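You operate a simulated robot arm through the tools that you are given. There is no shell and no other tool.

You are at the controls of a simulated robot arm. One attempt, no reset.

JOB
Run the red board's zip open, then shut, at the stretch frame.
Fine: push the board up to the frame to unzip; set it there end for end to zip it shut.

Only the result counts: the job must be done as asked and must still hold three seconds after the hand-in. Knocking over, shifting, dropping, spilling or breaking anything else fails it.

ROBOT AND FRAMES
A 7-joint arm with a two-finger parallel gripper, fixed in place. Base frame: the origin is on the floor under the middle of its stand, x ahead of it, y to its left, z up; the work surface is at about z = 860. Units: mm, degrees, N and s.
With the tool pointing down near the work surface it reaches from about 240 to 680 mm from the base axis. Its first joint turns from -66.0 to 66.0 degrees. Payload 2.4 kg.
The TCP is the grasp point between the finger pads, 30 mm short of the fingertips. In the tool frame z runs along the fingers and y along their closing line. The gripper opens to 94 mm. The fingers are 28 mm wide and 10 mm thick; the gripper's body (50 by 96 mm) begins 55 mm behind the TCP.
Orientation is that of the tool frame in the base frame, as a unit quaternion [x, y, z, w]. With the fingers straight down and closing along the base's y, the tool's x points along the base's -x, its y along +y and its z along -z.

CONTROLS
- The arm moves only by the tool step_arm. Its argument "rows" is one flat list of numbers, 7 for each row, row after row: the finger opening in mm, from 0 to 94, then the shift along the base's x, y, z in mm, then the turn, a rotation vector about the base's x, y, z in degrees. In form: [fingers, tx, ty, tz, ax, ay, az, fingers, tx, ty, tz, ax, ay, az, ...]. A call has 1 to 20 rows; each row is the pose to reach, as a shift and turn from the pose commanded when the call began. Each row takes 0.2 s and may step no farther than 50 mm and 8.6 degrees from the row before; otherwise, or with a gripper value out of range, the whole call is refused. A pose out of reach is approached as far as the arm can. The call stops where the force on the tool passes 40 N (or 10 N more than at its start, if that is more) or the arm is blocked; 0.2 s more then pass. The fingers move at their own pace (about 153 mm/s each) and stop on an object; they squeeze with about 28 N. The grip force told is the motor's: it shows also when the fingers shut on nothing. Time passes only in rows, and 0.2 s behind the last, so rows that repeat a pose let the fingers close. The reply holds the time, the measured pose of the TCP, the force on the tool along the base axes, the opening and the grip force, in the units named above and with some noise, with the torque about the TCP (base axes, N m) and any sound that the robot's microphone picked up, and new pictures: "show" is both (left out), scene, wrist or none.
- Cameras (640 x 400 px; columns grow to the right, rows downward): "scene" is fixed at [36.3, 469.4, 1449.4]; the picture's right is [-0.79, -0.62, 0.00], its down [-0.32, 0.40, -0.86] and it looks along [0.53, -0.68, -0.51] (base axes); focal length 336 px, centre (320, 200). "wrist" rides on the gripper at [76, 14, -103] in the tool frame; the picture's right is [-0.18, 0.98, 0.00], its down [-0.75, -0.14, -0.64] and it looks along [-0.63, -0.12, 0.77] (tool axes); focal length 243 px, centre (320, 200).
- measure_at(camera, pixels): for up to 12 pixels [column, row] of the newest picture of that camera ("zoom" is the newest enlarged one), the place [x, y, z] in the base frame of the surface seen there, good to about 2 mm. It takes no simulated time.
- inspect(camera, box): a new picture of the part [left, top, right, bottom] of that camera's present view, enlarged. It takes no simulated time.
- close_job(): hands the job in; it is judged then, once.

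Leave the gripper open and the arm clear of the work at the hand-in unless told otherwise.

The tools are called after ">>>" as name(argument=value, ...) on one line, values as JSON. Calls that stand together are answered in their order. step_arm: Moves the arm, as the interface text tells. Its arguments: {"type":"object","properties":{"rows":{"type":"array","items":{"type":"number"}},"show":{"type":"string","enum":["both","scene","wrist","none"]}},"required":["rows"]} The other tools are called the same way: measure_at (camera, pixels) gives the place of the surface under pixels of a picture; inspect (camera, box) takes an enlarged picture of a part of a camera's view; close_job () hands the job in.

At the start:

```text
clock: 0.0
tcp_pos: [394.4, 45.5, 1173.1]
tcp_rot: [0.0, 1.0, 0.0, 0.0]
force: [-0.8, 0.1, 0.3]
torque: [0.02, 0.0, -0.01]
gripper_width: 94.1
gripper_force: 0.1
```

scene: 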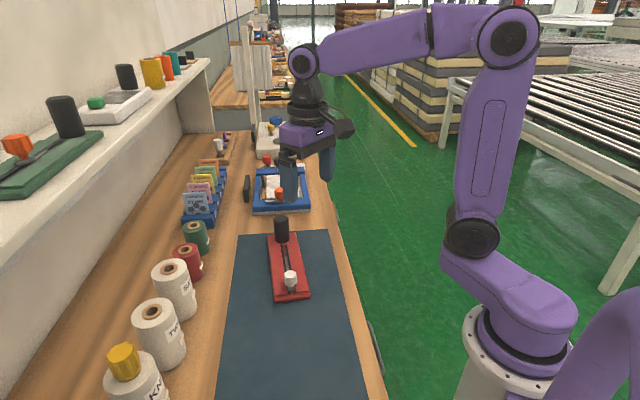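
wrist: 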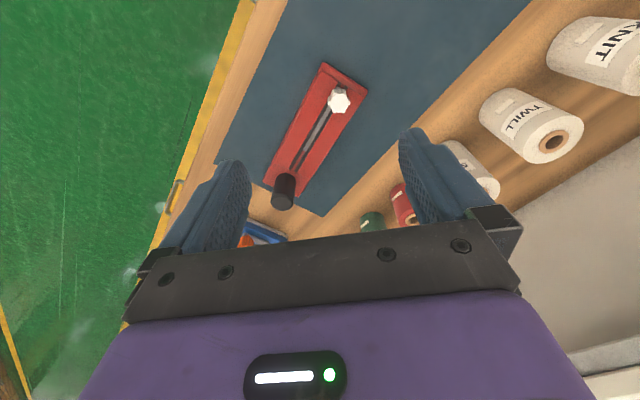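

I see a red board on the blue mat (scene about 288,268) with a black knob at its far end and a white slider, and a blue frame-like fixture at about (278,190). I'll enlarge both areas first.

>>> inspect(camera="scene", box=[230, 200, 350, 310])

>>> inspect(camera="scene", box=[170, 110, 350, 230])

>>> inspect(camera="wrist", box=[220, 50, 420, 250])

```text
3.64 times, centred on (290, 255) of scene
```

zoom: 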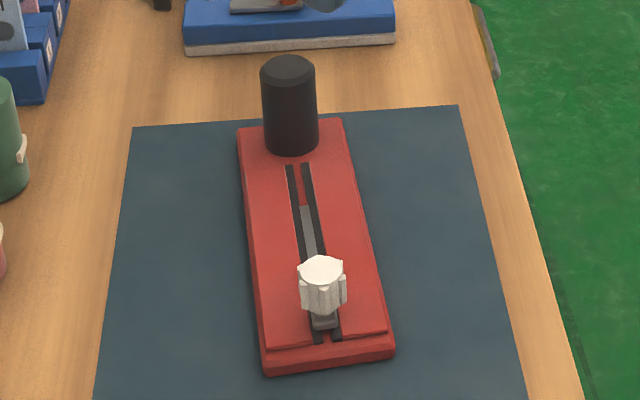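

```text
3.33 times, centred on (260, 170) of scene
```

zoom: 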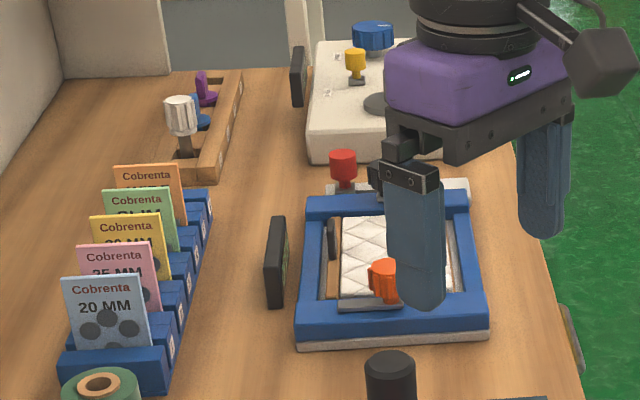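

```text
2.00 times, centred on (320, 150) of wrist
```

zoom: 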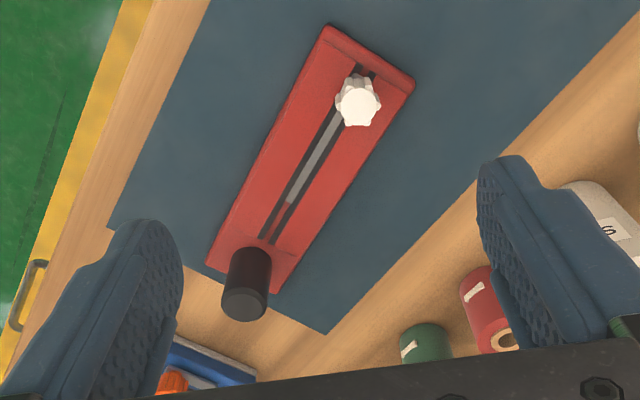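

The board lies lengthwise pointing at the blue quilt frame, with the white pull at the end away from it. I'll measure the board, pull, black grip and frame in the scene picture.

>>> measure_at(camera="scene", pixels=[[267, 236], [294, 234], [309, 297], [275, 300], [290, 273], [281, 219], [290, 290], [284, 243], [288, 262], [255, 210], [308, 208], [275, 204]])

>>> measure_at(camera="wrist", pixels=[[324, 65], [368, 90], [264, 182], [300, 195], [339, 100], [285, 185], [325, 125], [305, 160], [265, 225], [250, 235], [240, 250], [345, 85]])

```text
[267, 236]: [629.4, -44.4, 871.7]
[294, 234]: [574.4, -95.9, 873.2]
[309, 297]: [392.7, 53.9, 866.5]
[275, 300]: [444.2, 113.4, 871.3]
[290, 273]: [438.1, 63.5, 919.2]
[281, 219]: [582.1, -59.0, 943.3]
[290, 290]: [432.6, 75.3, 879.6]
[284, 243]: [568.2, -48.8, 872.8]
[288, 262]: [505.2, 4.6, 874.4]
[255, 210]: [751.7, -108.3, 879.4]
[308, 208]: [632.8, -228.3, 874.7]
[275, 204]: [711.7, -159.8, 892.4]
```

```text
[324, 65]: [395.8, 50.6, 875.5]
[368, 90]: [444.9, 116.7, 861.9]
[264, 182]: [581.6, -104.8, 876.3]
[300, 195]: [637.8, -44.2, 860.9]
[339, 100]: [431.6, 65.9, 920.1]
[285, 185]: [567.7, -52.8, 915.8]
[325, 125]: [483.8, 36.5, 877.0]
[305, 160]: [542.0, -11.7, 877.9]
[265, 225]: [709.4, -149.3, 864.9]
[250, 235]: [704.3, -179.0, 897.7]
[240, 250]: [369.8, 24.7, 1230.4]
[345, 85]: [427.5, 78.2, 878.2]
```

The board's long axis runs from the pull end (~420,83) to the black-grip end (~603,-72), and its top is at z≈873. The frame's near edge runs from about (752,-108) to (633,-228). I'll turn the tool about -40° at height so the wrist camera looks along the board at the frame.

>>> step_arm(rows=[94, 0, -10, 0, 0, 0, -8, 94, 0, -20, 0, 0, 0, -16, 94, 0, -30, 0, 0, 0, -24, 94, 0, -40, 0, 0, 0, -32, 94, 0, -50, 0, 0, 0, -40])

```text
clock: 1.2
tcp_pos: [392.8, -4.3, 1172.9]
tcp_rot: [0.343, 0.939, 0.0, 0.001]
force: [-0.7, -0.2, 0.0]
torque: [0.0, 0.0, 0.0]
gripper_width: 93.8
gripper_force: 0.1
```

scene: 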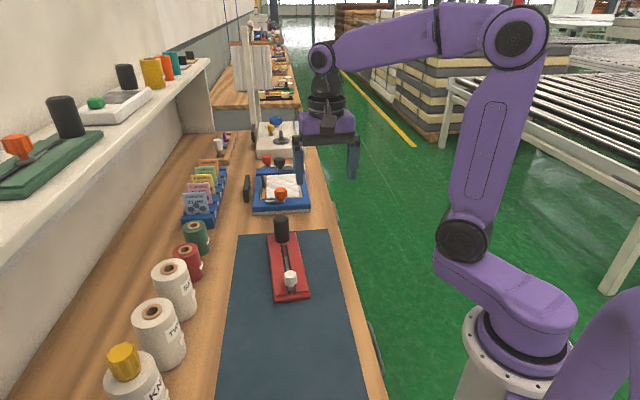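
wrist: 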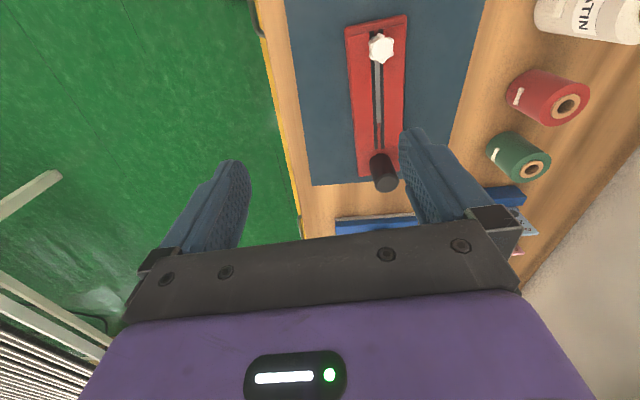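

Now the view of the frame is clear in the scene picture. I'll enlarge it (about 240–320, 110–220).

>>> inspect(camera="scene", box=[232, 145, 328, 220])

>>> inspect(camera="scene", box=[0, 50, 220, 200])

>>> inspect(camera="wrist", box=[300, 0, 460, 240])

```text
5.33 times, centred on (280, 182) of scene
```

zoom: 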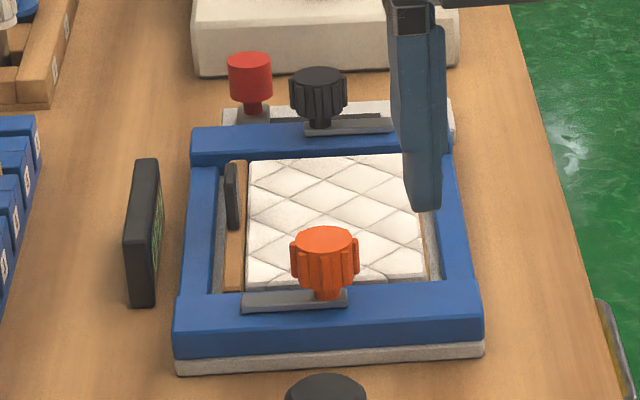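

```text
2.67 times, centred on (110, 125) of scene
```

zoom: 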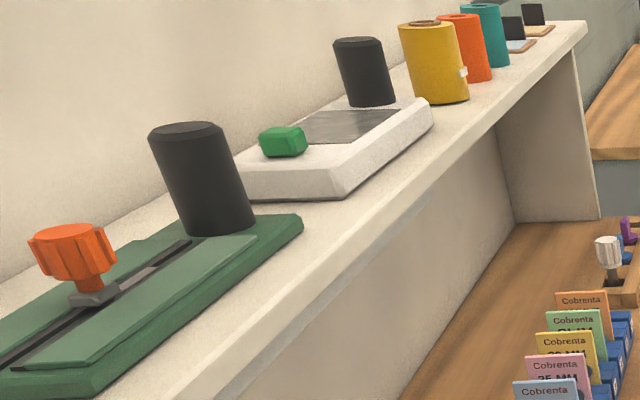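

```text
1.67 times, centred on (380, 120) of wrist
```

zoom: 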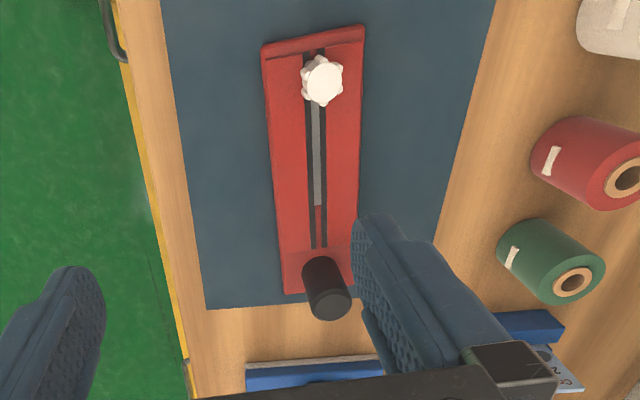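

The frame is the blue one with the quilted cloth, and it carries an orange and a black knob that I must leave alone. I'll look closer at the zip track on the red board.

>>> inspect(camera="wrist", box=[335, 5, 415, 200])

>>> inspect(camera="scene", box=[260, 210, 320, 305])

>>> measure_at(camera="wrist", pixels=[[346, 28], [406, 15], [357, 176], [401, 172], [381, 48], [377, 125], [374, 147], [384, 145], [383, 160], [386, 185], [376, 28], [340, 221]])

>>> measure_at(camera="scene", pixels=[[259, 213], [304, 210], [259, 207], [304, 205], [259, 200], [281, 193], [281, 200], [270, 198], [295, 197], [245, 185], [253, 175], [310, 195]])

```text
2.05 times, centred on (375, 102) of wrist
```

zoom: 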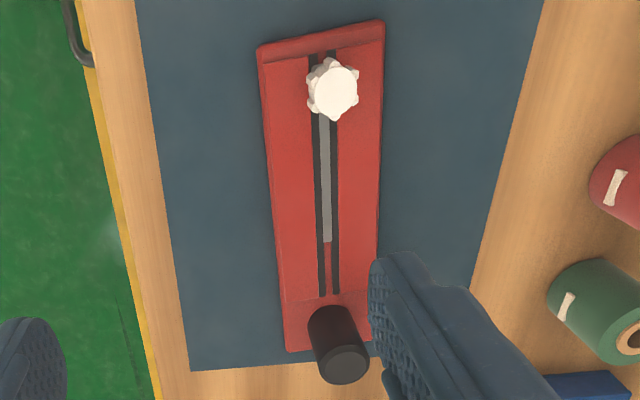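

```text
4.21 times, centred on (290, 258) of scene
```

zoom: 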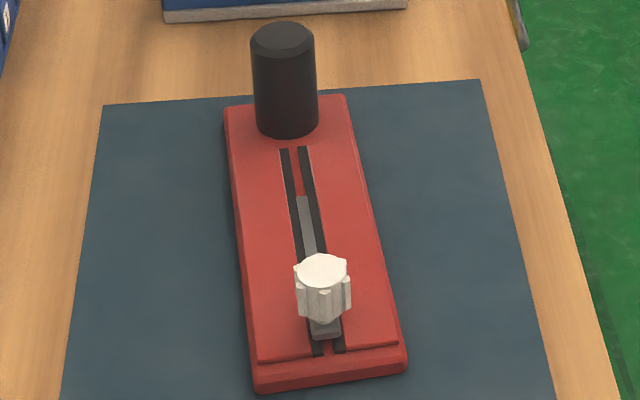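

```text
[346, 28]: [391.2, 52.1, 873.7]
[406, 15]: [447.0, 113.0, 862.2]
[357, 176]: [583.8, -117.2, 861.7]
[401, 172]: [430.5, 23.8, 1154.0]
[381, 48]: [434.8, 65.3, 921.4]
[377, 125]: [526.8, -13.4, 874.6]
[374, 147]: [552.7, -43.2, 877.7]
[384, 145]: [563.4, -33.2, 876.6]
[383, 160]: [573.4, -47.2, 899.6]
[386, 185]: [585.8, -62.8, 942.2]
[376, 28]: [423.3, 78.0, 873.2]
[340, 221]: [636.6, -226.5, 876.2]
```

```text
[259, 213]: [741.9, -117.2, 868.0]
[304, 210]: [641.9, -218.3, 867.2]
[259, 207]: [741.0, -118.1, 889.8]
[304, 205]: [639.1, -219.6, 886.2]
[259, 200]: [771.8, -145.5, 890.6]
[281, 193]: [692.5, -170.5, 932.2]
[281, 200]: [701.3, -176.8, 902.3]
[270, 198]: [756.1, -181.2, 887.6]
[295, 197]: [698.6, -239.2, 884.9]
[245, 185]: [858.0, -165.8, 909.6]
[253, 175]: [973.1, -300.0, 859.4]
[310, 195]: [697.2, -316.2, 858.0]
```

The frame's near face lies on x−y≈860, so its normal is at −45°, while the board lies at about −40°. The orange frame knob sits close to that face, so I'll measure it, the black grip, the nearby spools and the mat edge.

>>> inspect(camera="scene", box=[240, 165, 320, 225])

>>> measure_at(camera="zoom", pixels=[[330, 210], [330, 190], [305, 225], [360, 225], [330, 255], [335, 275], [200, 320], [450, 310], [330, 320], [330, 360], [325, 385], [300, 275]])

>>> measure_at(camera="scene", pixels=[[196, 237], [200, 250], [187, 262], [192, 275], [174, 300], [240, 240], [330, 232], [245, 190], [227, 345], [290, 268], [275, 260], [300, 260]])

```text
6.67 times, centred on (280, 195) of scene
```

zoom: 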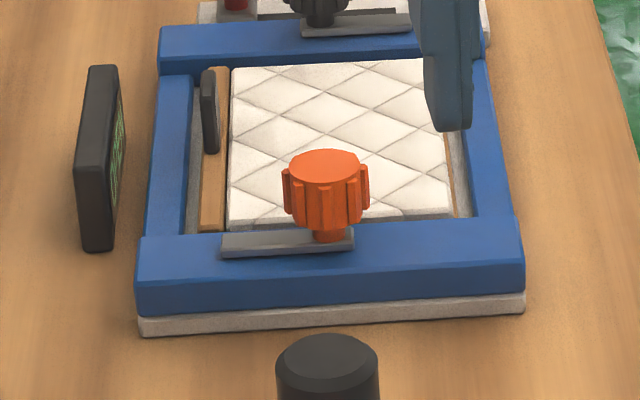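

```text
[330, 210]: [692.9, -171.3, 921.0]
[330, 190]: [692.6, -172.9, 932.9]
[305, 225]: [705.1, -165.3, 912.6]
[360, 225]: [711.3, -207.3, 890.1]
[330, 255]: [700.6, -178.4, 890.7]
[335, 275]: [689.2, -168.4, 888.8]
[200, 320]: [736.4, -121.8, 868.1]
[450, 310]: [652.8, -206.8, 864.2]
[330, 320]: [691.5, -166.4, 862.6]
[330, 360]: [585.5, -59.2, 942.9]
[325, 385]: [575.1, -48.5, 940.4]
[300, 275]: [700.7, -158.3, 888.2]
```

```text
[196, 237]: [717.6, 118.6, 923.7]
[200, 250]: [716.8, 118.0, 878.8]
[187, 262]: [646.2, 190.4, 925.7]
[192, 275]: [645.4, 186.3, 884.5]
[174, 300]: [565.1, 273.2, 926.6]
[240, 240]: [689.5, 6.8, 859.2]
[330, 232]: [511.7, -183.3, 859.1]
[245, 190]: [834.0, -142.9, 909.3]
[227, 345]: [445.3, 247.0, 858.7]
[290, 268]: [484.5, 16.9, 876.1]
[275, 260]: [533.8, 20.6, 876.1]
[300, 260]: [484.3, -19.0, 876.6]
```

Orange knob front is at n≈611 (just behind the frame face at n≈608), black grip radius is about 20 mm, and spools are well off to the left. The board is about 243×80 mm, centred at (512,5), so the 94 mm opening can straddle it. I'll move above the centre with the tool at −40°.

>>> step_arm(rows=[94, 25, 2, -35, 0, 0, 0, 94, 50, 4, -70, 0, 0, 0, 94, 75, 6, -105, 0, 0, 0, 94, 100, 8, -140, 0, 0, 0, 94, 119.5, 9.2, -173, 0, 0, 0, 94, 119.5, 9.2, -203, 0, 0, 0])

```text
clock: 2.6
tcp_pos: [513.9, 5.1, 967.3]
tcp_rot: [0.342, 0.94, 0.0, 0.0]
force: [0.1, 1.0, -0.1]
torque: [-0.01, -0.02, 0.01]
gripper_width: 94.0
gripper_force: 0.1
```

scene: 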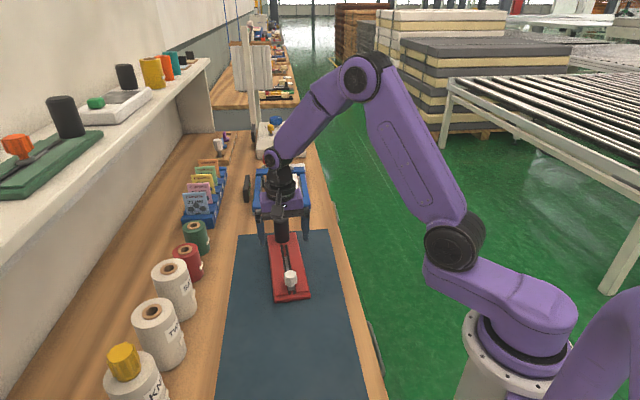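
wrist: 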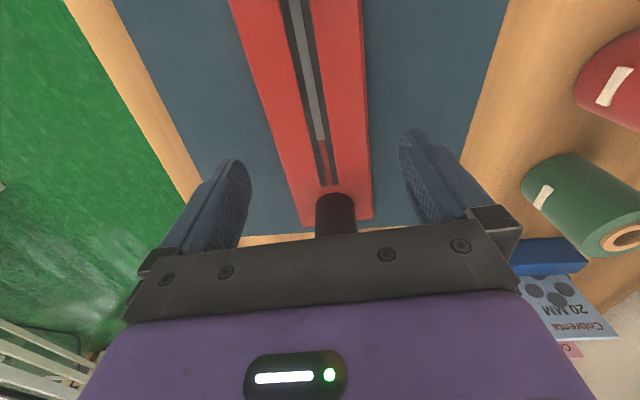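

The fingers straddle the board. I'll check the board's two edges and track position from this closer view.

>>> measure_at(camera="wrist", pixels=[[240, 30], [360, 30], [262, 100], [362, 100], [280, 150], [367, 150], [305, 100], [318, 135], [325, 160], [300, 222], [372, 215], [322, 138]])

>>> inspect(camera="wrist", box=[220, 0, 420, 240])

```text
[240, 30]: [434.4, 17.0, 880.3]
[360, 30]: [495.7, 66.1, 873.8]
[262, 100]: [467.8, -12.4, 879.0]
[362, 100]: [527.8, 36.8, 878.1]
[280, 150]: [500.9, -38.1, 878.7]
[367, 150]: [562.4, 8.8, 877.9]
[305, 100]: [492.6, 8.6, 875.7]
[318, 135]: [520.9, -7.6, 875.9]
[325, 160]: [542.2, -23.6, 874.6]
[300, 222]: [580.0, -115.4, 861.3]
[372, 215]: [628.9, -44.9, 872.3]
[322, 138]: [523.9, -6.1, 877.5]
```

```text
1.67 times, centred on (320, 120) of wrist
```

zoom: 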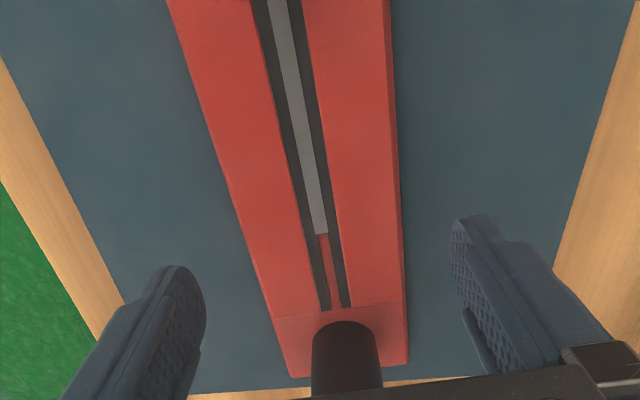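

The board's centreline is about 4 mm to the robot's right of my TCP. I'll correct by (−2.6, −3.1), come down to TCP z≈894 (fingertips ≈864, just above the mat), and not close yet.

>>> step_arm(rows=[94, -2.6, -3.1, 0, 0, 0, 0, 94, -2.6, -3.1, -30, 0, 0, 0, 94, -2.6, -3.1, -55, 0, 0, 0, 94, -2.6, -3.1, -70, 0, 0, 0, 94, -2.6, -3.1, -73, 0, 0, 0])

```text
clock: 3.8
tcp_pos: [510.6, 1.6, 896.0]
tcp_rot: [0.342, 0.94, 0.0, 0.0]
force: [-0.9, 0.1, -0.7]
torque: [-0.02, 0.01, 0.01]
gripper_width: 94.0
gripper_force: 0.1
```

scene: 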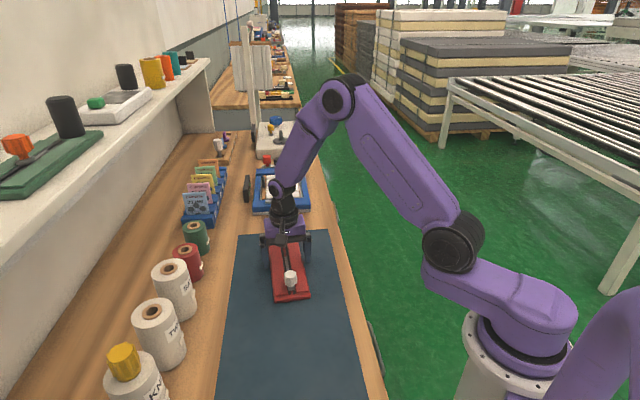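
wrist: 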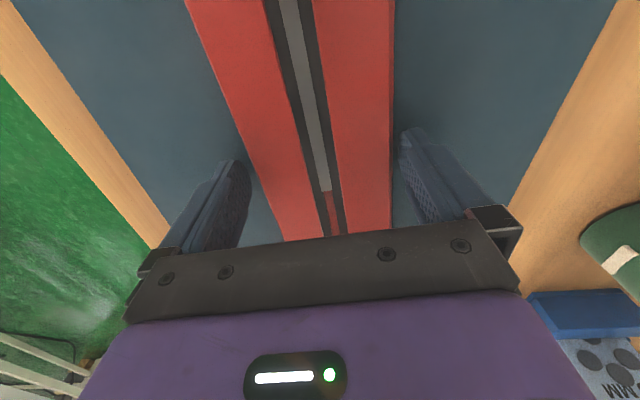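

TCP is at z=896 and the fingertips flank the board. I'll go 2 mm lower and close onto the board's sides.

>>> step_arm(rows=[94, 0, 0, -2, 0, 0, 0, 80, 0, 0, -2, 0, 0, 0, 60, 0, 0, -2, 0, 0, 0, 60, 0, 0, -2, 0, 0, 0, 60, 0, 0, -2, 0, 0, 0], show="wrist")

```text
clock: 5.0
tcp_pos: [510.4, 2.3, 894.9]
tcp_rot: [0.342, 0.94, -0.001, 0.001]
force: [0.8, 2.0, 5.4]
torque: [0.14, -0.04, -0.2]
gripper_width: 83.7
gripper_force: 28.3
```

wrist: 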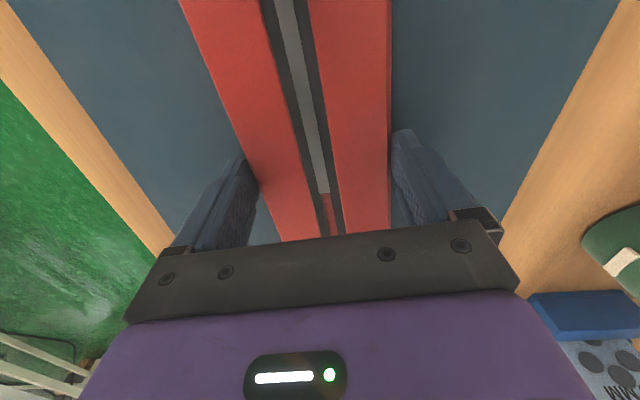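

The fingers closed at 83.7 mm with 28 N, so the board is held. I'll lift only 3 mm to read its weight and see if it stays level.

>>> step_arm(rows=[60, 0, 0, 1.5, 0, 0, 0, 60, 0, 0, 3, 0, 0, 0, 60, 0, 0, 4, 0, 0, 0, 60, 0, 0, 4, 0, 0, 0])

```text
clock: 6.0
tcp_pos: [510.0, 0.9, 897.3]
tcp_rot: [0.342, 0.94, 0.0, 0.0]
force: [-0.5, 0.2, -3.5]
torque: [0.0, 0.03, -0.02]
gripper_width: 83.4
gripper_force: 28.6
```

scene: 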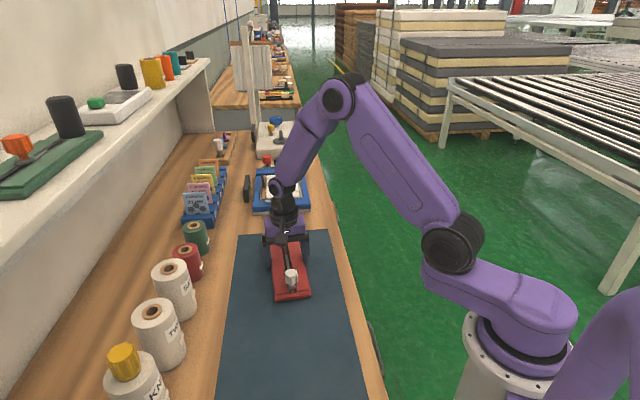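
wrist: 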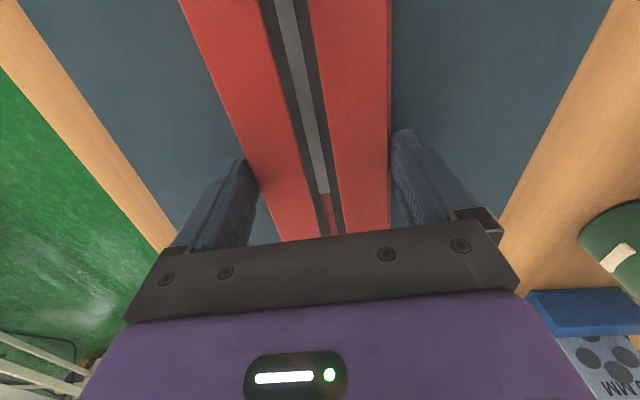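

The board weighs about 3.5 N, hangs level with almost no torque, and is held at its centre. I'll lift 8 mm more, turn −5° to square it to the frame, and carry it to about 15 mm short of the frame face.

>>> step_arm(rows=[60, 0, 0, 4, 0, 0, 0, 60, 0, 0, 8, 0, 0, 0, 60, 8, -10, 8, 0, 0, -1, 60, 18, -22, 8, 0, 0, -2, 60, 28, -34, 8, 0, 0, -3, 60, 38, -46, 8, 0, 0, -4, 60, 48, -59, 8, 0, 0, -5, 60, 58, -71, 8, 0, 0, -5, 60, 65, -80, 8, 0, 0, -5, 60, 69.5, -85.5, 8, 0, 0, -5, 60, 69.5, -85.5, 8, 0, 0, -5])

```text
clock: 8.4
tcp_pos: [582.0, -83.5, 906.4]
tcp_rot: [0.383, 0.924, -0.001, 0.0]
force: [-0.4, 1.0, 0.5]
torque: [-0.02, 0.05, 0.03]
gripper_width: 60.3
gripper_force: 0.4
```

scene: 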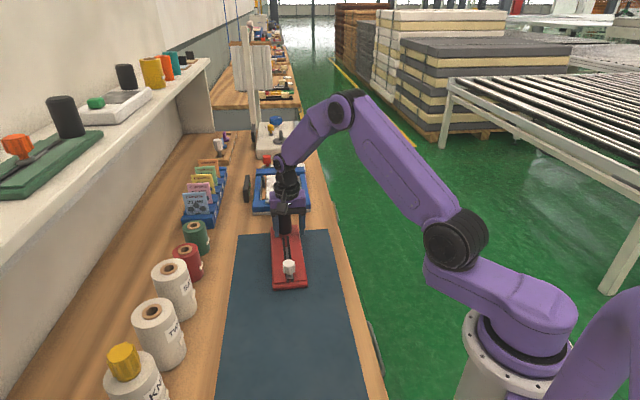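
wrist: 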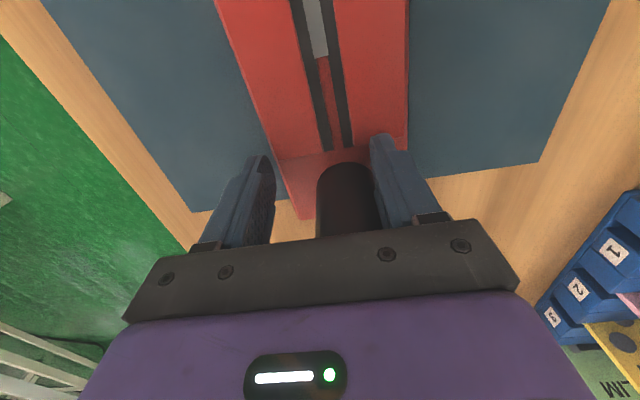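

The grip slipped off: the opening is now 60 and the board sat back down on the mat, so its sides must be tapered. The black grip now stands between my fingers. I'll measure where the board lies before anything else moves.

>>> inspect(camera="wrist", box=[180, 0, 500, 240])

>>> inspect(camera="scene", box=[240, 180, 340, 300])

>>> measure_at(camera="scene", pixels=[[289, 264], [273, 288], [307, 285], [274, 278], [305, 276], [284, 227], [286, 222], [288, 280]])

>>> measure_at(camera="wrist", pixels=[[343, 175], [343, 195], [300, 215], [405, 130], [275, 160], [329, 150], [347, 146], [240, 80], [408, 80], [320, 58]])

```text
1.67 times, centred on (340, 120) of wrist
```

zoom: 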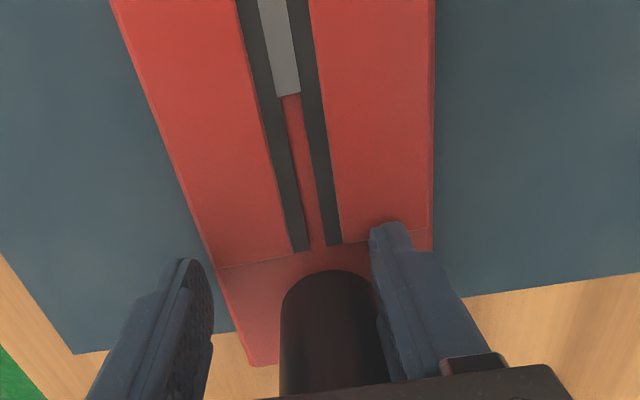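

```text
3.33 times, centred on (290, 240) of scene
```

zoom: 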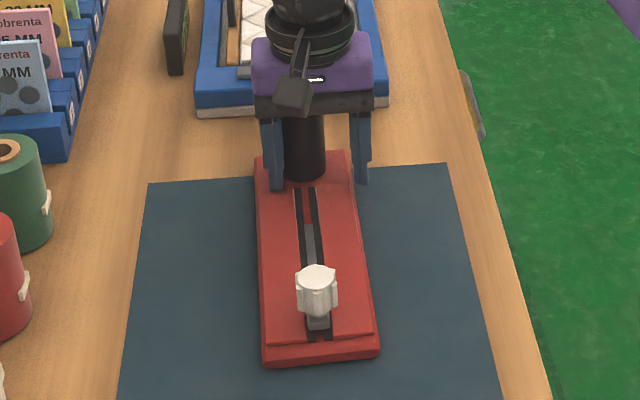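

```text
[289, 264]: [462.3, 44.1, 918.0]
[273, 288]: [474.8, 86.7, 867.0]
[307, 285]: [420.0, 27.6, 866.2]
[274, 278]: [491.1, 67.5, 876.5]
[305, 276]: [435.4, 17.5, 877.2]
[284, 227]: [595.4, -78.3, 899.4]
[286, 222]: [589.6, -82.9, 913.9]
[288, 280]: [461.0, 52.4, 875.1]
```

```text
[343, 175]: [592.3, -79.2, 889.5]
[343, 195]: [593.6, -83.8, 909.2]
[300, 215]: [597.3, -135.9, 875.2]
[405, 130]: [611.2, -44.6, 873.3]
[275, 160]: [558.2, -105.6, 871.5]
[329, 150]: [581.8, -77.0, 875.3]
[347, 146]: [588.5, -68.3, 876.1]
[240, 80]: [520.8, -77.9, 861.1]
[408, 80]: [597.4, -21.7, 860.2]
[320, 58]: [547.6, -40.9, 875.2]
```

The board is at about −44° with its centre near (535,−25), still about 90 mm short of the frame. The black grip's centre is near (606,−93). I'll open fully, rise 10 mm, centre on the black grip and check before closing on it.

>>> step_arm(rows=[94, 0, 0, 5, 0, 0, 0, 94, 0, 0, 10, 0, 0, 0, 94, 7.5, 7.5, 10, 0, 0, 0, 94, 16, -1, 10, 0, 0, 0, 94, 24.5, -9.5, 10, 0, 0, 0, 94, 24.5, -9.5, 10, 0, 0, 0])

```text
clock: 9.8
tcp_pos: [604.0, -92.5, 915.8]
tcp_rot: [0.383, 0.924, 0.0, 0.0]
force: [0.5, -0.6, -0.7]
torque: [0.0, 0.03, -0.03]
gripper_width: 94.3
gripper_force: 0.0
```

scene: 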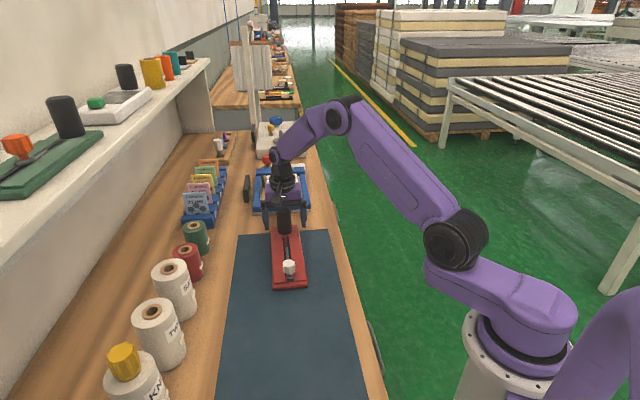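
wrist: 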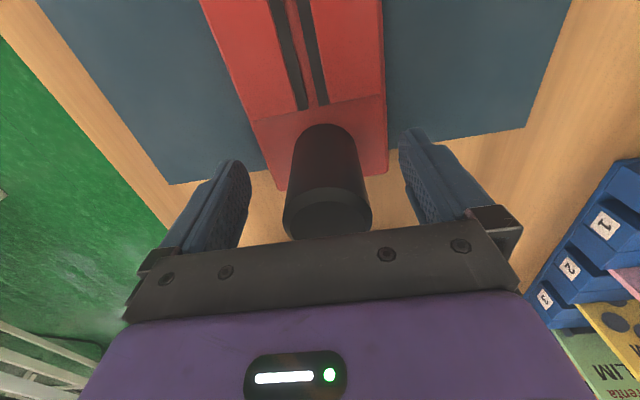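

The black grip is centred between the fingers (283–372 px between pads at 248 and 402). I'll measure its top to be sure of the fore-aft centring.

>>> measure_at(camera="wrist", pixels=[[328, 215], [328, 195], [328, 232], [330, 160], [285, 215], [371, 212], [303, 108], [322, 104], [276, 188], [388, 172]])

```text
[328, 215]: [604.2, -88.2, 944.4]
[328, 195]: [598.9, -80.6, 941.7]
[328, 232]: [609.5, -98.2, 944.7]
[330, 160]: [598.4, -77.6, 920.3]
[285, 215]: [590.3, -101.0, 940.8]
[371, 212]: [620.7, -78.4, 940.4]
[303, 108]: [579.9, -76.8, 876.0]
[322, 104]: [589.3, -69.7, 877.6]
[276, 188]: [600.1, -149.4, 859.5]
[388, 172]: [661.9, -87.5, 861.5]
```

Grip centre ≈(606,−91), matching the TCP. Since the final grip position is near the reach limit, I'll lean the tool back 12° about the closing line, then close on the grip.

>>> step_arm(rows=[94, 1, 1, 0, -4.25, -4.25, 0, 94, 1, 1, 0, -8.5, -8.5, 0, 60, 1, 1, 0, -8.5, -8.5, 0, 25, 1, 1, 0, -8.5, -8.5, 0, 25, 1, 1, 0, -8.5, -8.5, 0, 25, 1, 1, 0, -8.5, -8.5, 0])

```text
clock: 11.2
tcp_pos: [606.4, -91.8, 916.0]
tcp_rot: [0.38, 0.919, -0.04, 0.097]
force: [1.2, -0.4, -0.2]
torque: [-0.31, -0.19, -0.01]
gripper_width: 44.7
gripper_force: 27.7
```

scene: 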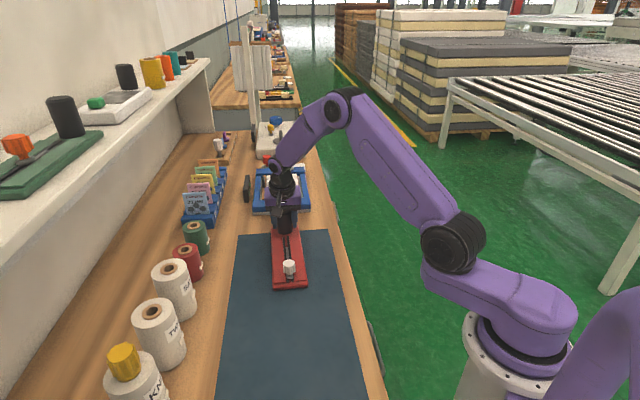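
wrist: 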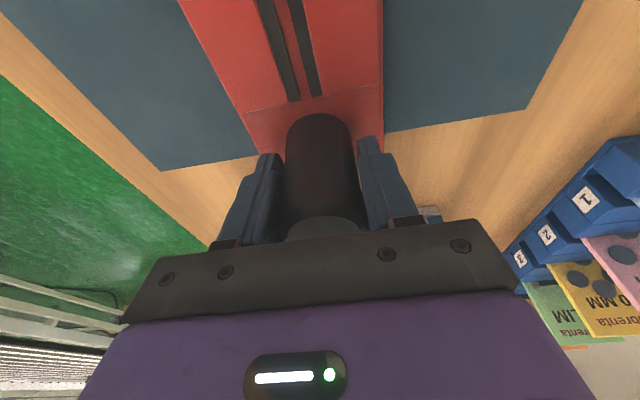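

The black grip is held (44.7 mm, 28 N). I'll drag the board along the table toward the frame by 78 mm, leaving about 12 mm to go.

>>> step_arm(rows=[25, 4, -5, 0, 0, 0, 0, 25, 11, -14, 0, 0, 0, 0, 25, 19, -24, 0, 0, 0, 0, 25, 27, -34, 0, 0, 0, 0, 25, 34, -44, 0, 0, 0, 0, 25, 41, -53, 0, 0, 0, 0, 25, 48, -62, 0, 0, 0, 0, 25, 48, -62, 0, 0, 0, 0])

```text
clock: 13.0
tcp_pos: [653.1, -153.7, 914.9]
tcp_rot: [0.38, 0.919, -0.04, 0.097]
force: [-2.2, 1.0, 4.0]
torque: [-0.01, -0.03, 0.06]
gripper_width: 45.0
gripper_force: 28.4
```

scene: 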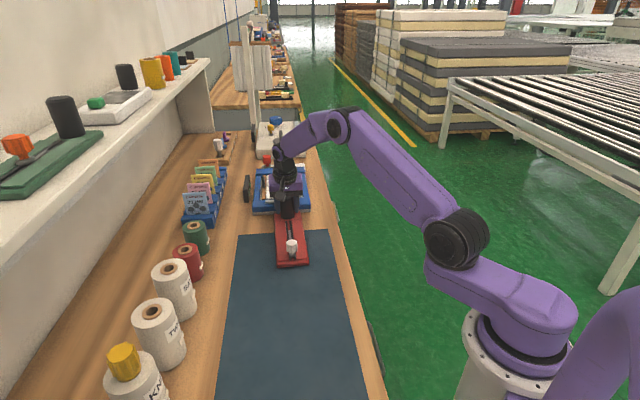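
wrist: 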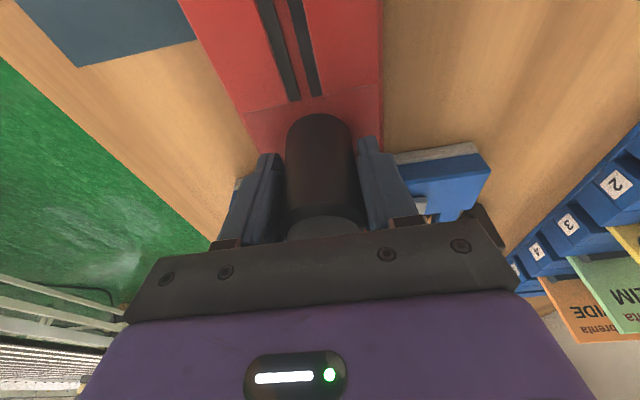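

The board followed and now sits about 13 mm short of the frame. I'll check its heading and the remaining gap.

>>> inspect(camera="scene", box=[240, 180, 340, 280])

>>> measure_at(camera="scene", pixels=[[291, 243], [276, 260], [308, 258], [278, 266], [308, 264], [273, 222], [298, 214]])

>>> measure_at(camera="wrist", pixels=[[293, 100], [313, 95], [255, 5], [292, 2], [182, 5], [382, 5], [247, 115], [382, 90], [400, 155], [480, 146], [237, 180]])

```text
4.00 times, centred on (290, 230) of scene
```

zoom: 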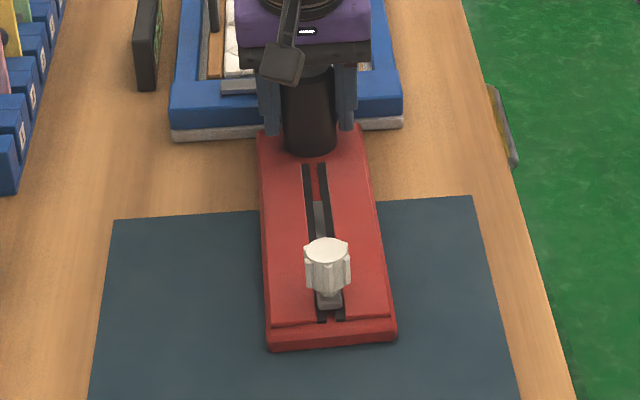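

```text
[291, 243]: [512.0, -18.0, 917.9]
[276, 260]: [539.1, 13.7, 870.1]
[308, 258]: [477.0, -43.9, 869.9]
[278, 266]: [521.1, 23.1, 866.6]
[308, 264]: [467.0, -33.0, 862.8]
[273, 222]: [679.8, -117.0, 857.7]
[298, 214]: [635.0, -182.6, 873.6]
```

```text
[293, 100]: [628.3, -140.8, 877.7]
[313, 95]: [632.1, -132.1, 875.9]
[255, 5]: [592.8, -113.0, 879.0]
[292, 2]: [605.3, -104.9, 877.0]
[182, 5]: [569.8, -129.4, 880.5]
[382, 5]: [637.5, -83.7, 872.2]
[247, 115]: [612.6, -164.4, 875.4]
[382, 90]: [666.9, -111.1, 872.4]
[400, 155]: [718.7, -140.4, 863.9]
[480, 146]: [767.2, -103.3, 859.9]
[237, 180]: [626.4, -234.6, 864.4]
```

Heading is about −44°, with ~12 mm to go. I'll advance 8 mm with a −1° turn, then creep.

>>> step_arm(rows=[25, 2, -2, 0, 0, 0, -0.5, 25, 4, -4, 0, 0, 0, -1, 25, 5.7, -5.7, 0, 0, 0, -1, 25, 5.7, -5.7, 0, 0, 0, -1], show="scene")

```text
clock: 14.0
tcp_pos: [658.8, -158.2, 915.3]
tcp_rot: [0.387, 0.916, -0.04, 0.096]
force: [-5.6, 7.1, 5.1]
torque: [-0.09, -0.08, 0.03]
gripper_width: 44.7
gripper_force: 28.5
```

scene: 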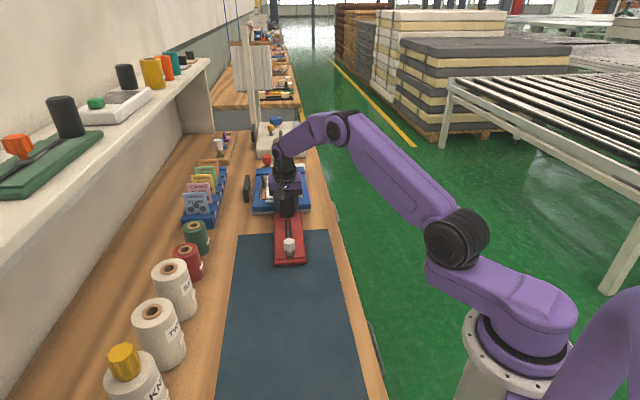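

The resisting force rose to about 9 N along the push direction, so the board may already touch. I'll look at the gap.

>>> inspect(camera="scene", box=[250, 175, 320, 230])

>>> inspect(camera="wrist", box=[180, 80, 520, 240])

```text
7.27 times, centred on (285, 202) of scene
```

zoom: 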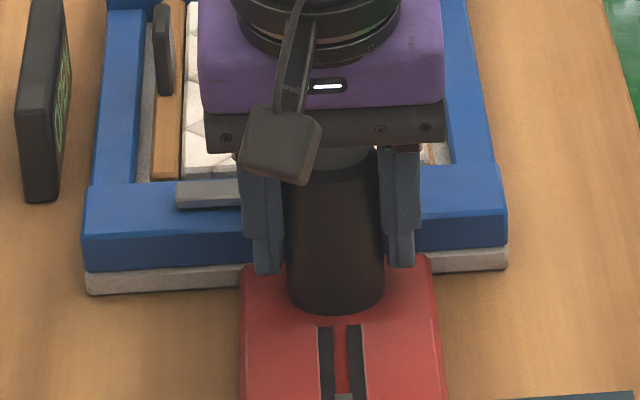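

```text
1.88 times, centred on (350, 160) of wrist
```

zoom: 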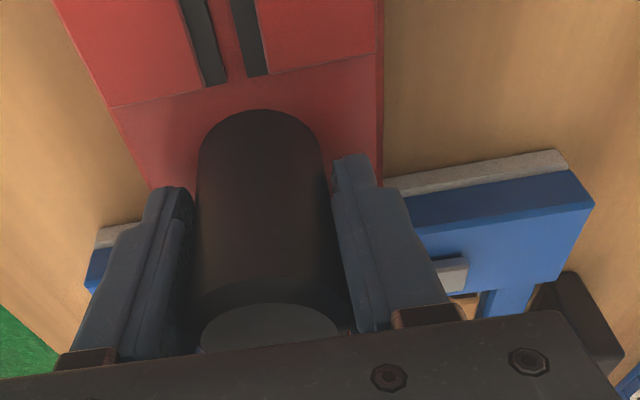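

It appears to be touching or within a millimetre. I'll creep 1.5 mm more and read the force.

>>> step_arm(rows=[25, 0.5, -0.5, 0, 0, 0, 0, 25, 1.1, -1.1, 0, 0, 0, 0, 25, 1.1, -1.1, 0, 0, 0, 0], show="none")

```text
clock: 14.8
tcp_pos: [660.7, -159.7, 915.4]
tcp_rot: [0.389, 0.915, -0.041, 0.096]
force: [-4.9, 9.0, -0.3]
torque: [-0.05, 0.03, 0.02]
gripper_width: 44.0
gripper_force: 27.9
```

The force held steady near 10 N while moving 2 mm more, so I'll check whether the board or the frame moved.

>>> inspect(camera="scene", box=[240, 175, 330, 275])

>>> measure_at(camera="scene", pixels=[[262, 213], [304, 210], [259, 207], [304, 205], [268, 208], [300, 208], [255, 213], [309, 210], [281, 238], [305, 236]])

```text
4.00 times, centred on (285, 225) of scene
```

zoom: 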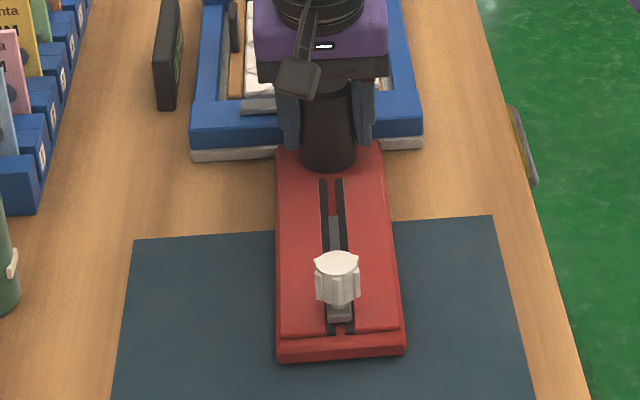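

```text
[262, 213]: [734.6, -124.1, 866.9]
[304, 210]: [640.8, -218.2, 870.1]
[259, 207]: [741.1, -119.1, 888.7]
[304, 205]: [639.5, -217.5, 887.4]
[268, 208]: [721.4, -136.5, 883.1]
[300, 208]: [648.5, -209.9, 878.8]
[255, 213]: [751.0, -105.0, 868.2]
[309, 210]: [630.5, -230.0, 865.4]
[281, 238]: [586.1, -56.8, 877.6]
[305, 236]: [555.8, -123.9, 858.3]
```

The frame's face still reads x−y≈858.5, unchanged. I'll measure the board's rear edge to compute the remaining gap.

>>> measure_at(camera="zoom", pixels=[[282, 348], [340, 347], [400, 345], [282, 336], [340, 334], [398, 330], [280, 165], [380, 160], [283, 150], [376, 146], [338, 260], [325, 165]])

```text
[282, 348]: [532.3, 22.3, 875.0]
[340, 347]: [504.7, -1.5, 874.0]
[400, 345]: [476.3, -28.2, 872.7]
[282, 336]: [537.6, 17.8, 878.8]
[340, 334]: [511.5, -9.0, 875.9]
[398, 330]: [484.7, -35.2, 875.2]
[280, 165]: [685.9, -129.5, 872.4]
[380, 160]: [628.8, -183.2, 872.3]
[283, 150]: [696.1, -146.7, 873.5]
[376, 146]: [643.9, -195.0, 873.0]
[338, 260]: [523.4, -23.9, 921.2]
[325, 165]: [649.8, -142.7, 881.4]
```

The board's front top edge reads n≈595 and the frame n≈607, so there may still be several millimetres. I'll creep on in 1 mm rows and watch the force.

>>> step_arm(rows=[25, 0.7, -0.7, 0, 0, 0, 0, 25, 1.4, -1.4, 0, 0, 0, 0, 25, 2.1, -2.1, 0, 0, 0, 0, 25, 2.1, -2.1, 0, 0, 0, 0], show="none")

```text
clock: 15.8
tcp_pos: [662.9, -162.1, 915.9]
tcp_rot: [0.388, 0.916, -0.041, 0.096]
force: [-5.8, 9.6, -1.8]
torque: [0.08, 0.03, 0.04]
gripper_width: 43.4
gripper_force: 27.7
```

>>> inspect(camera="wrist", box=[180, 60, 520, 240])

>>> inspect(camera="scene", box=[240, 175, 330, 275])

>>> measure_at(camera="zoom", pixels=[[282, 348], [340, 347], [400, 345], [282, 336], [340, 334], [398, 330], [280, 165], [380, 160], [283, 150], [376, 146], [338, 260], [325, 165]])

```text
1.88 times, centred on (350, 150) of wrist
```

zoom: 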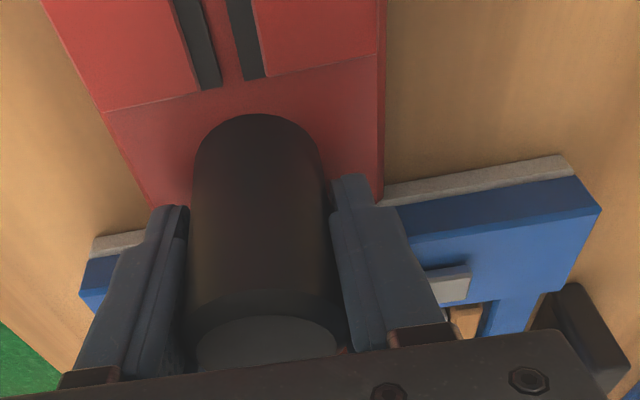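

```text
4.00 times, centred on (285, 225) of scene
```

zoom: 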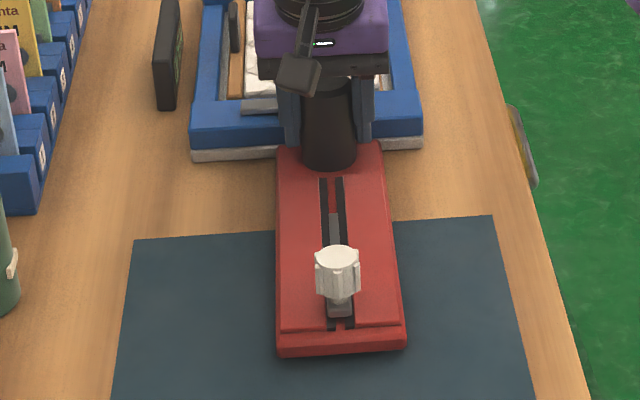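

```text
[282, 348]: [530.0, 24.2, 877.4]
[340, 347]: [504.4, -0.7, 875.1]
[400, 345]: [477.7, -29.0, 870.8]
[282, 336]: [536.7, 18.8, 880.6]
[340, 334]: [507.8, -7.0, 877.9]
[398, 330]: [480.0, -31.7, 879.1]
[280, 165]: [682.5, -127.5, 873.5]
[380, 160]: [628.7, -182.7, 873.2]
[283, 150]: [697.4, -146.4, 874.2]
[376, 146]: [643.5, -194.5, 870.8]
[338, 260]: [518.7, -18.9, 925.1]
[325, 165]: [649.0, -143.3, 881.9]
```

The rear end has lifted slightly (878–880 vs 875) while the board no longer advances: the front is against the frame and I'm tipping it. I'll back off 3 mm so it lies flat, then release.

>>> step_arm(rows=[25, -1, 1, 0, 0, 0, 0, 25, -2.1, 2.1, 0, 0, 0, 0, 25, -2.1, 2.1, 0, 0, 0, 0], show="none")

>>> measure_at(camera="scene", pixels=[[276, 259], [290, 260], [304, 258], [276, 262], [290, 262], [305, 261]])

```text
clock: 16.6
tcp_pos: [661.1, -162.6, 917.6]
tcp_rot: [0.389, 0.915, -0.042, 0.097]
force: [0.0, 0.2, -3.6]
torque: [-0.21, -0.2, -0.02]
gripper_width: 42.9
gripper_force: 28.4
```

```text
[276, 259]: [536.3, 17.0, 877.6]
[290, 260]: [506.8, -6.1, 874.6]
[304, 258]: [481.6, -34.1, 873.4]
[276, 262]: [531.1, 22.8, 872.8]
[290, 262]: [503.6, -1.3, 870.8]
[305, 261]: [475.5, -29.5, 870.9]
```

Push force is gone but I'm carrying about 3.6 N of weight, so I'll lower 2 mm and open.

>>> step_arm(rows=[25, 0, 0, -1, 0, 0, 0, 25, 0, 0, -2, 0, 0, 0, 50, 0, 0, -2, 0, 0, 0, 94, 0, 0, -2, 0, 0, 0, 94, 0, 0, -2, 0, 0, 0, 94, 0, 0, 10, 0, 0, 0])

```text
clock: 18.0
tcp_pos: [660.0, -160.7, 927.6]
tcp_rot: [0.388, 0.916, -0.041, 0.096]
force: [-0.4, 0.3, 0.4]
torque: [0.03, 0.04, 0.0]
gripper_width: 94.0
gripper_force: 0.0
```

scene: 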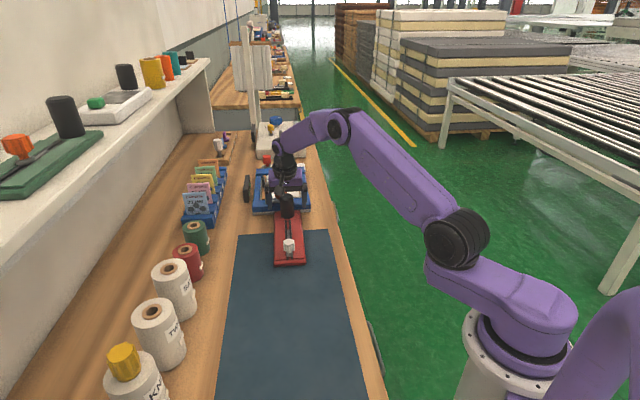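
wrist: 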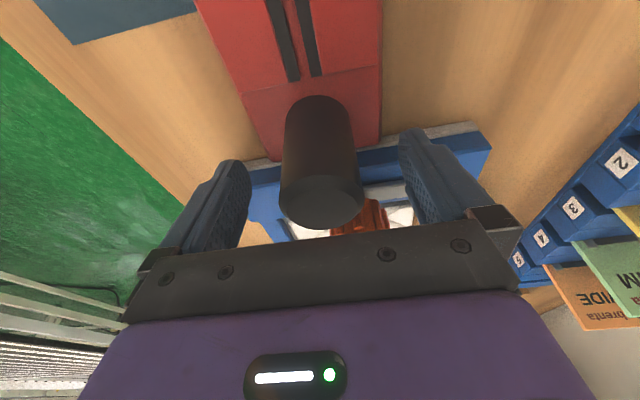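

Released, and the board end lies along the frame's base (wrist ~240–380, 160). I'll rise clear of the grip, then back off along the board and straighten the tool to look at the zip pull.

>>> step_arm(rows=[94, 0, 0, 30, 0, 0, 0, 94, 0, 0, 70, 0, 0, 0, 94, 0, 0, 100, 0, 0, 0, 94, -25, 25, 110, 2, 2, 0, 94, -55, 55, 110, 4, 4, 0, 94, -85, 85, 110, 6, 6, 0, 94, -115, 115, 110, 8.5, 8.5, 0, 94, -137, 137, 100, 8.5, 8.5, 0, 94, -137, 137, 100, 8.5, 8.5, 0])

```text
clock: 20.0
tcp_pos: [524.0, -24.1, 1025.7]
tcp_rot: [0.39, 0.921, -0.001, -0.001]
force: [0.0, -0.9, 0.0]
torque: [0.04, -0.01, 0.01]
gripper_width: 94.1
gripper_force: 0.0
```

scene: 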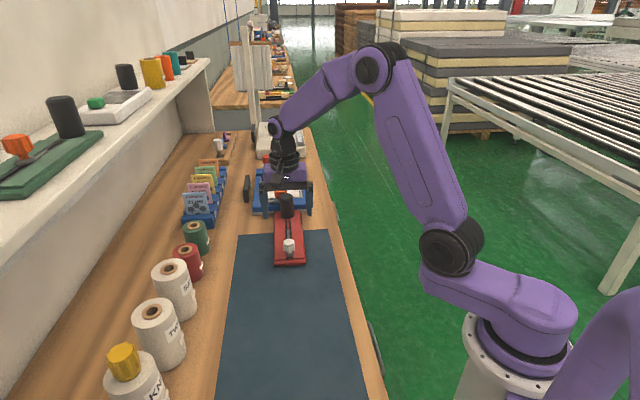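
wrist: 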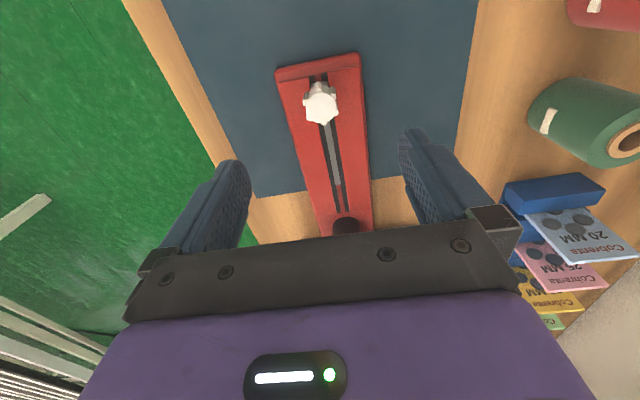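

Clear view of the board from above. I'll measure the pull (wrist ~321,101), the rear corners and the front edge.

>>> measure_at(camera="wrist", pixels=[[321, 101], [321, 90], [277, 73], [359, 56], [280, 85], [361, 70], [318, 77], [336, 183], [333, 150], [345, 222], [308, 180], [372, 180]])

>>> inspect(camera="wrist", box=[250, 40, 400, 240])

>>> inspect(camera="scene", box=[240, 170, 330, 275])

```text
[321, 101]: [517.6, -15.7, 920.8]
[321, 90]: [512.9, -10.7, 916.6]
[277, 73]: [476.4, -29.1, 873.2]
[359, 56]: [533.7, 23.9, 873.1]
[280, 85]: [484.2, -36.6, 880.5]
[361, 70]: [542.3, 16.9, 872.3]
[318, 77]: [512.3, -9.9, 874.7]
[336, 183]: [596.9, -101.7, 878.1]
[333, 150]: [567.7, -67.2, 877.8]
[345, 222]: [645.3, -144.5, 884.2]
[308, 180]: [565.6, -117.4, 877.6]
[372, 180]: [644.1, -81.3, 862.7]
```

```text
2.00 times, centred on (325, 140) of wrist
```

zoom: 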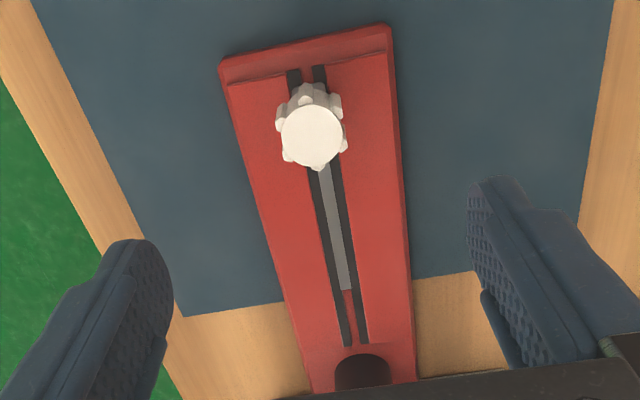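

```text
3.81 times, centred on (285, 222) of scene
```

zoom: 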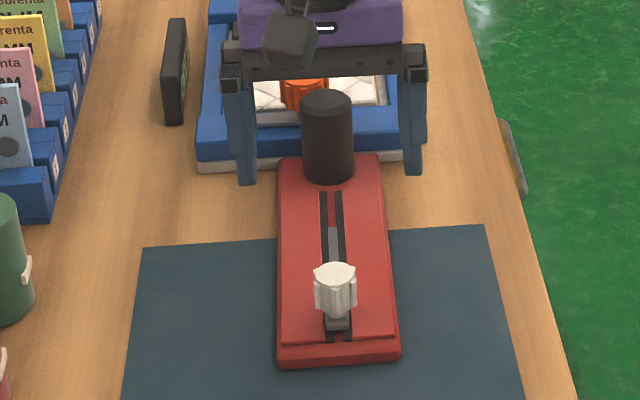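

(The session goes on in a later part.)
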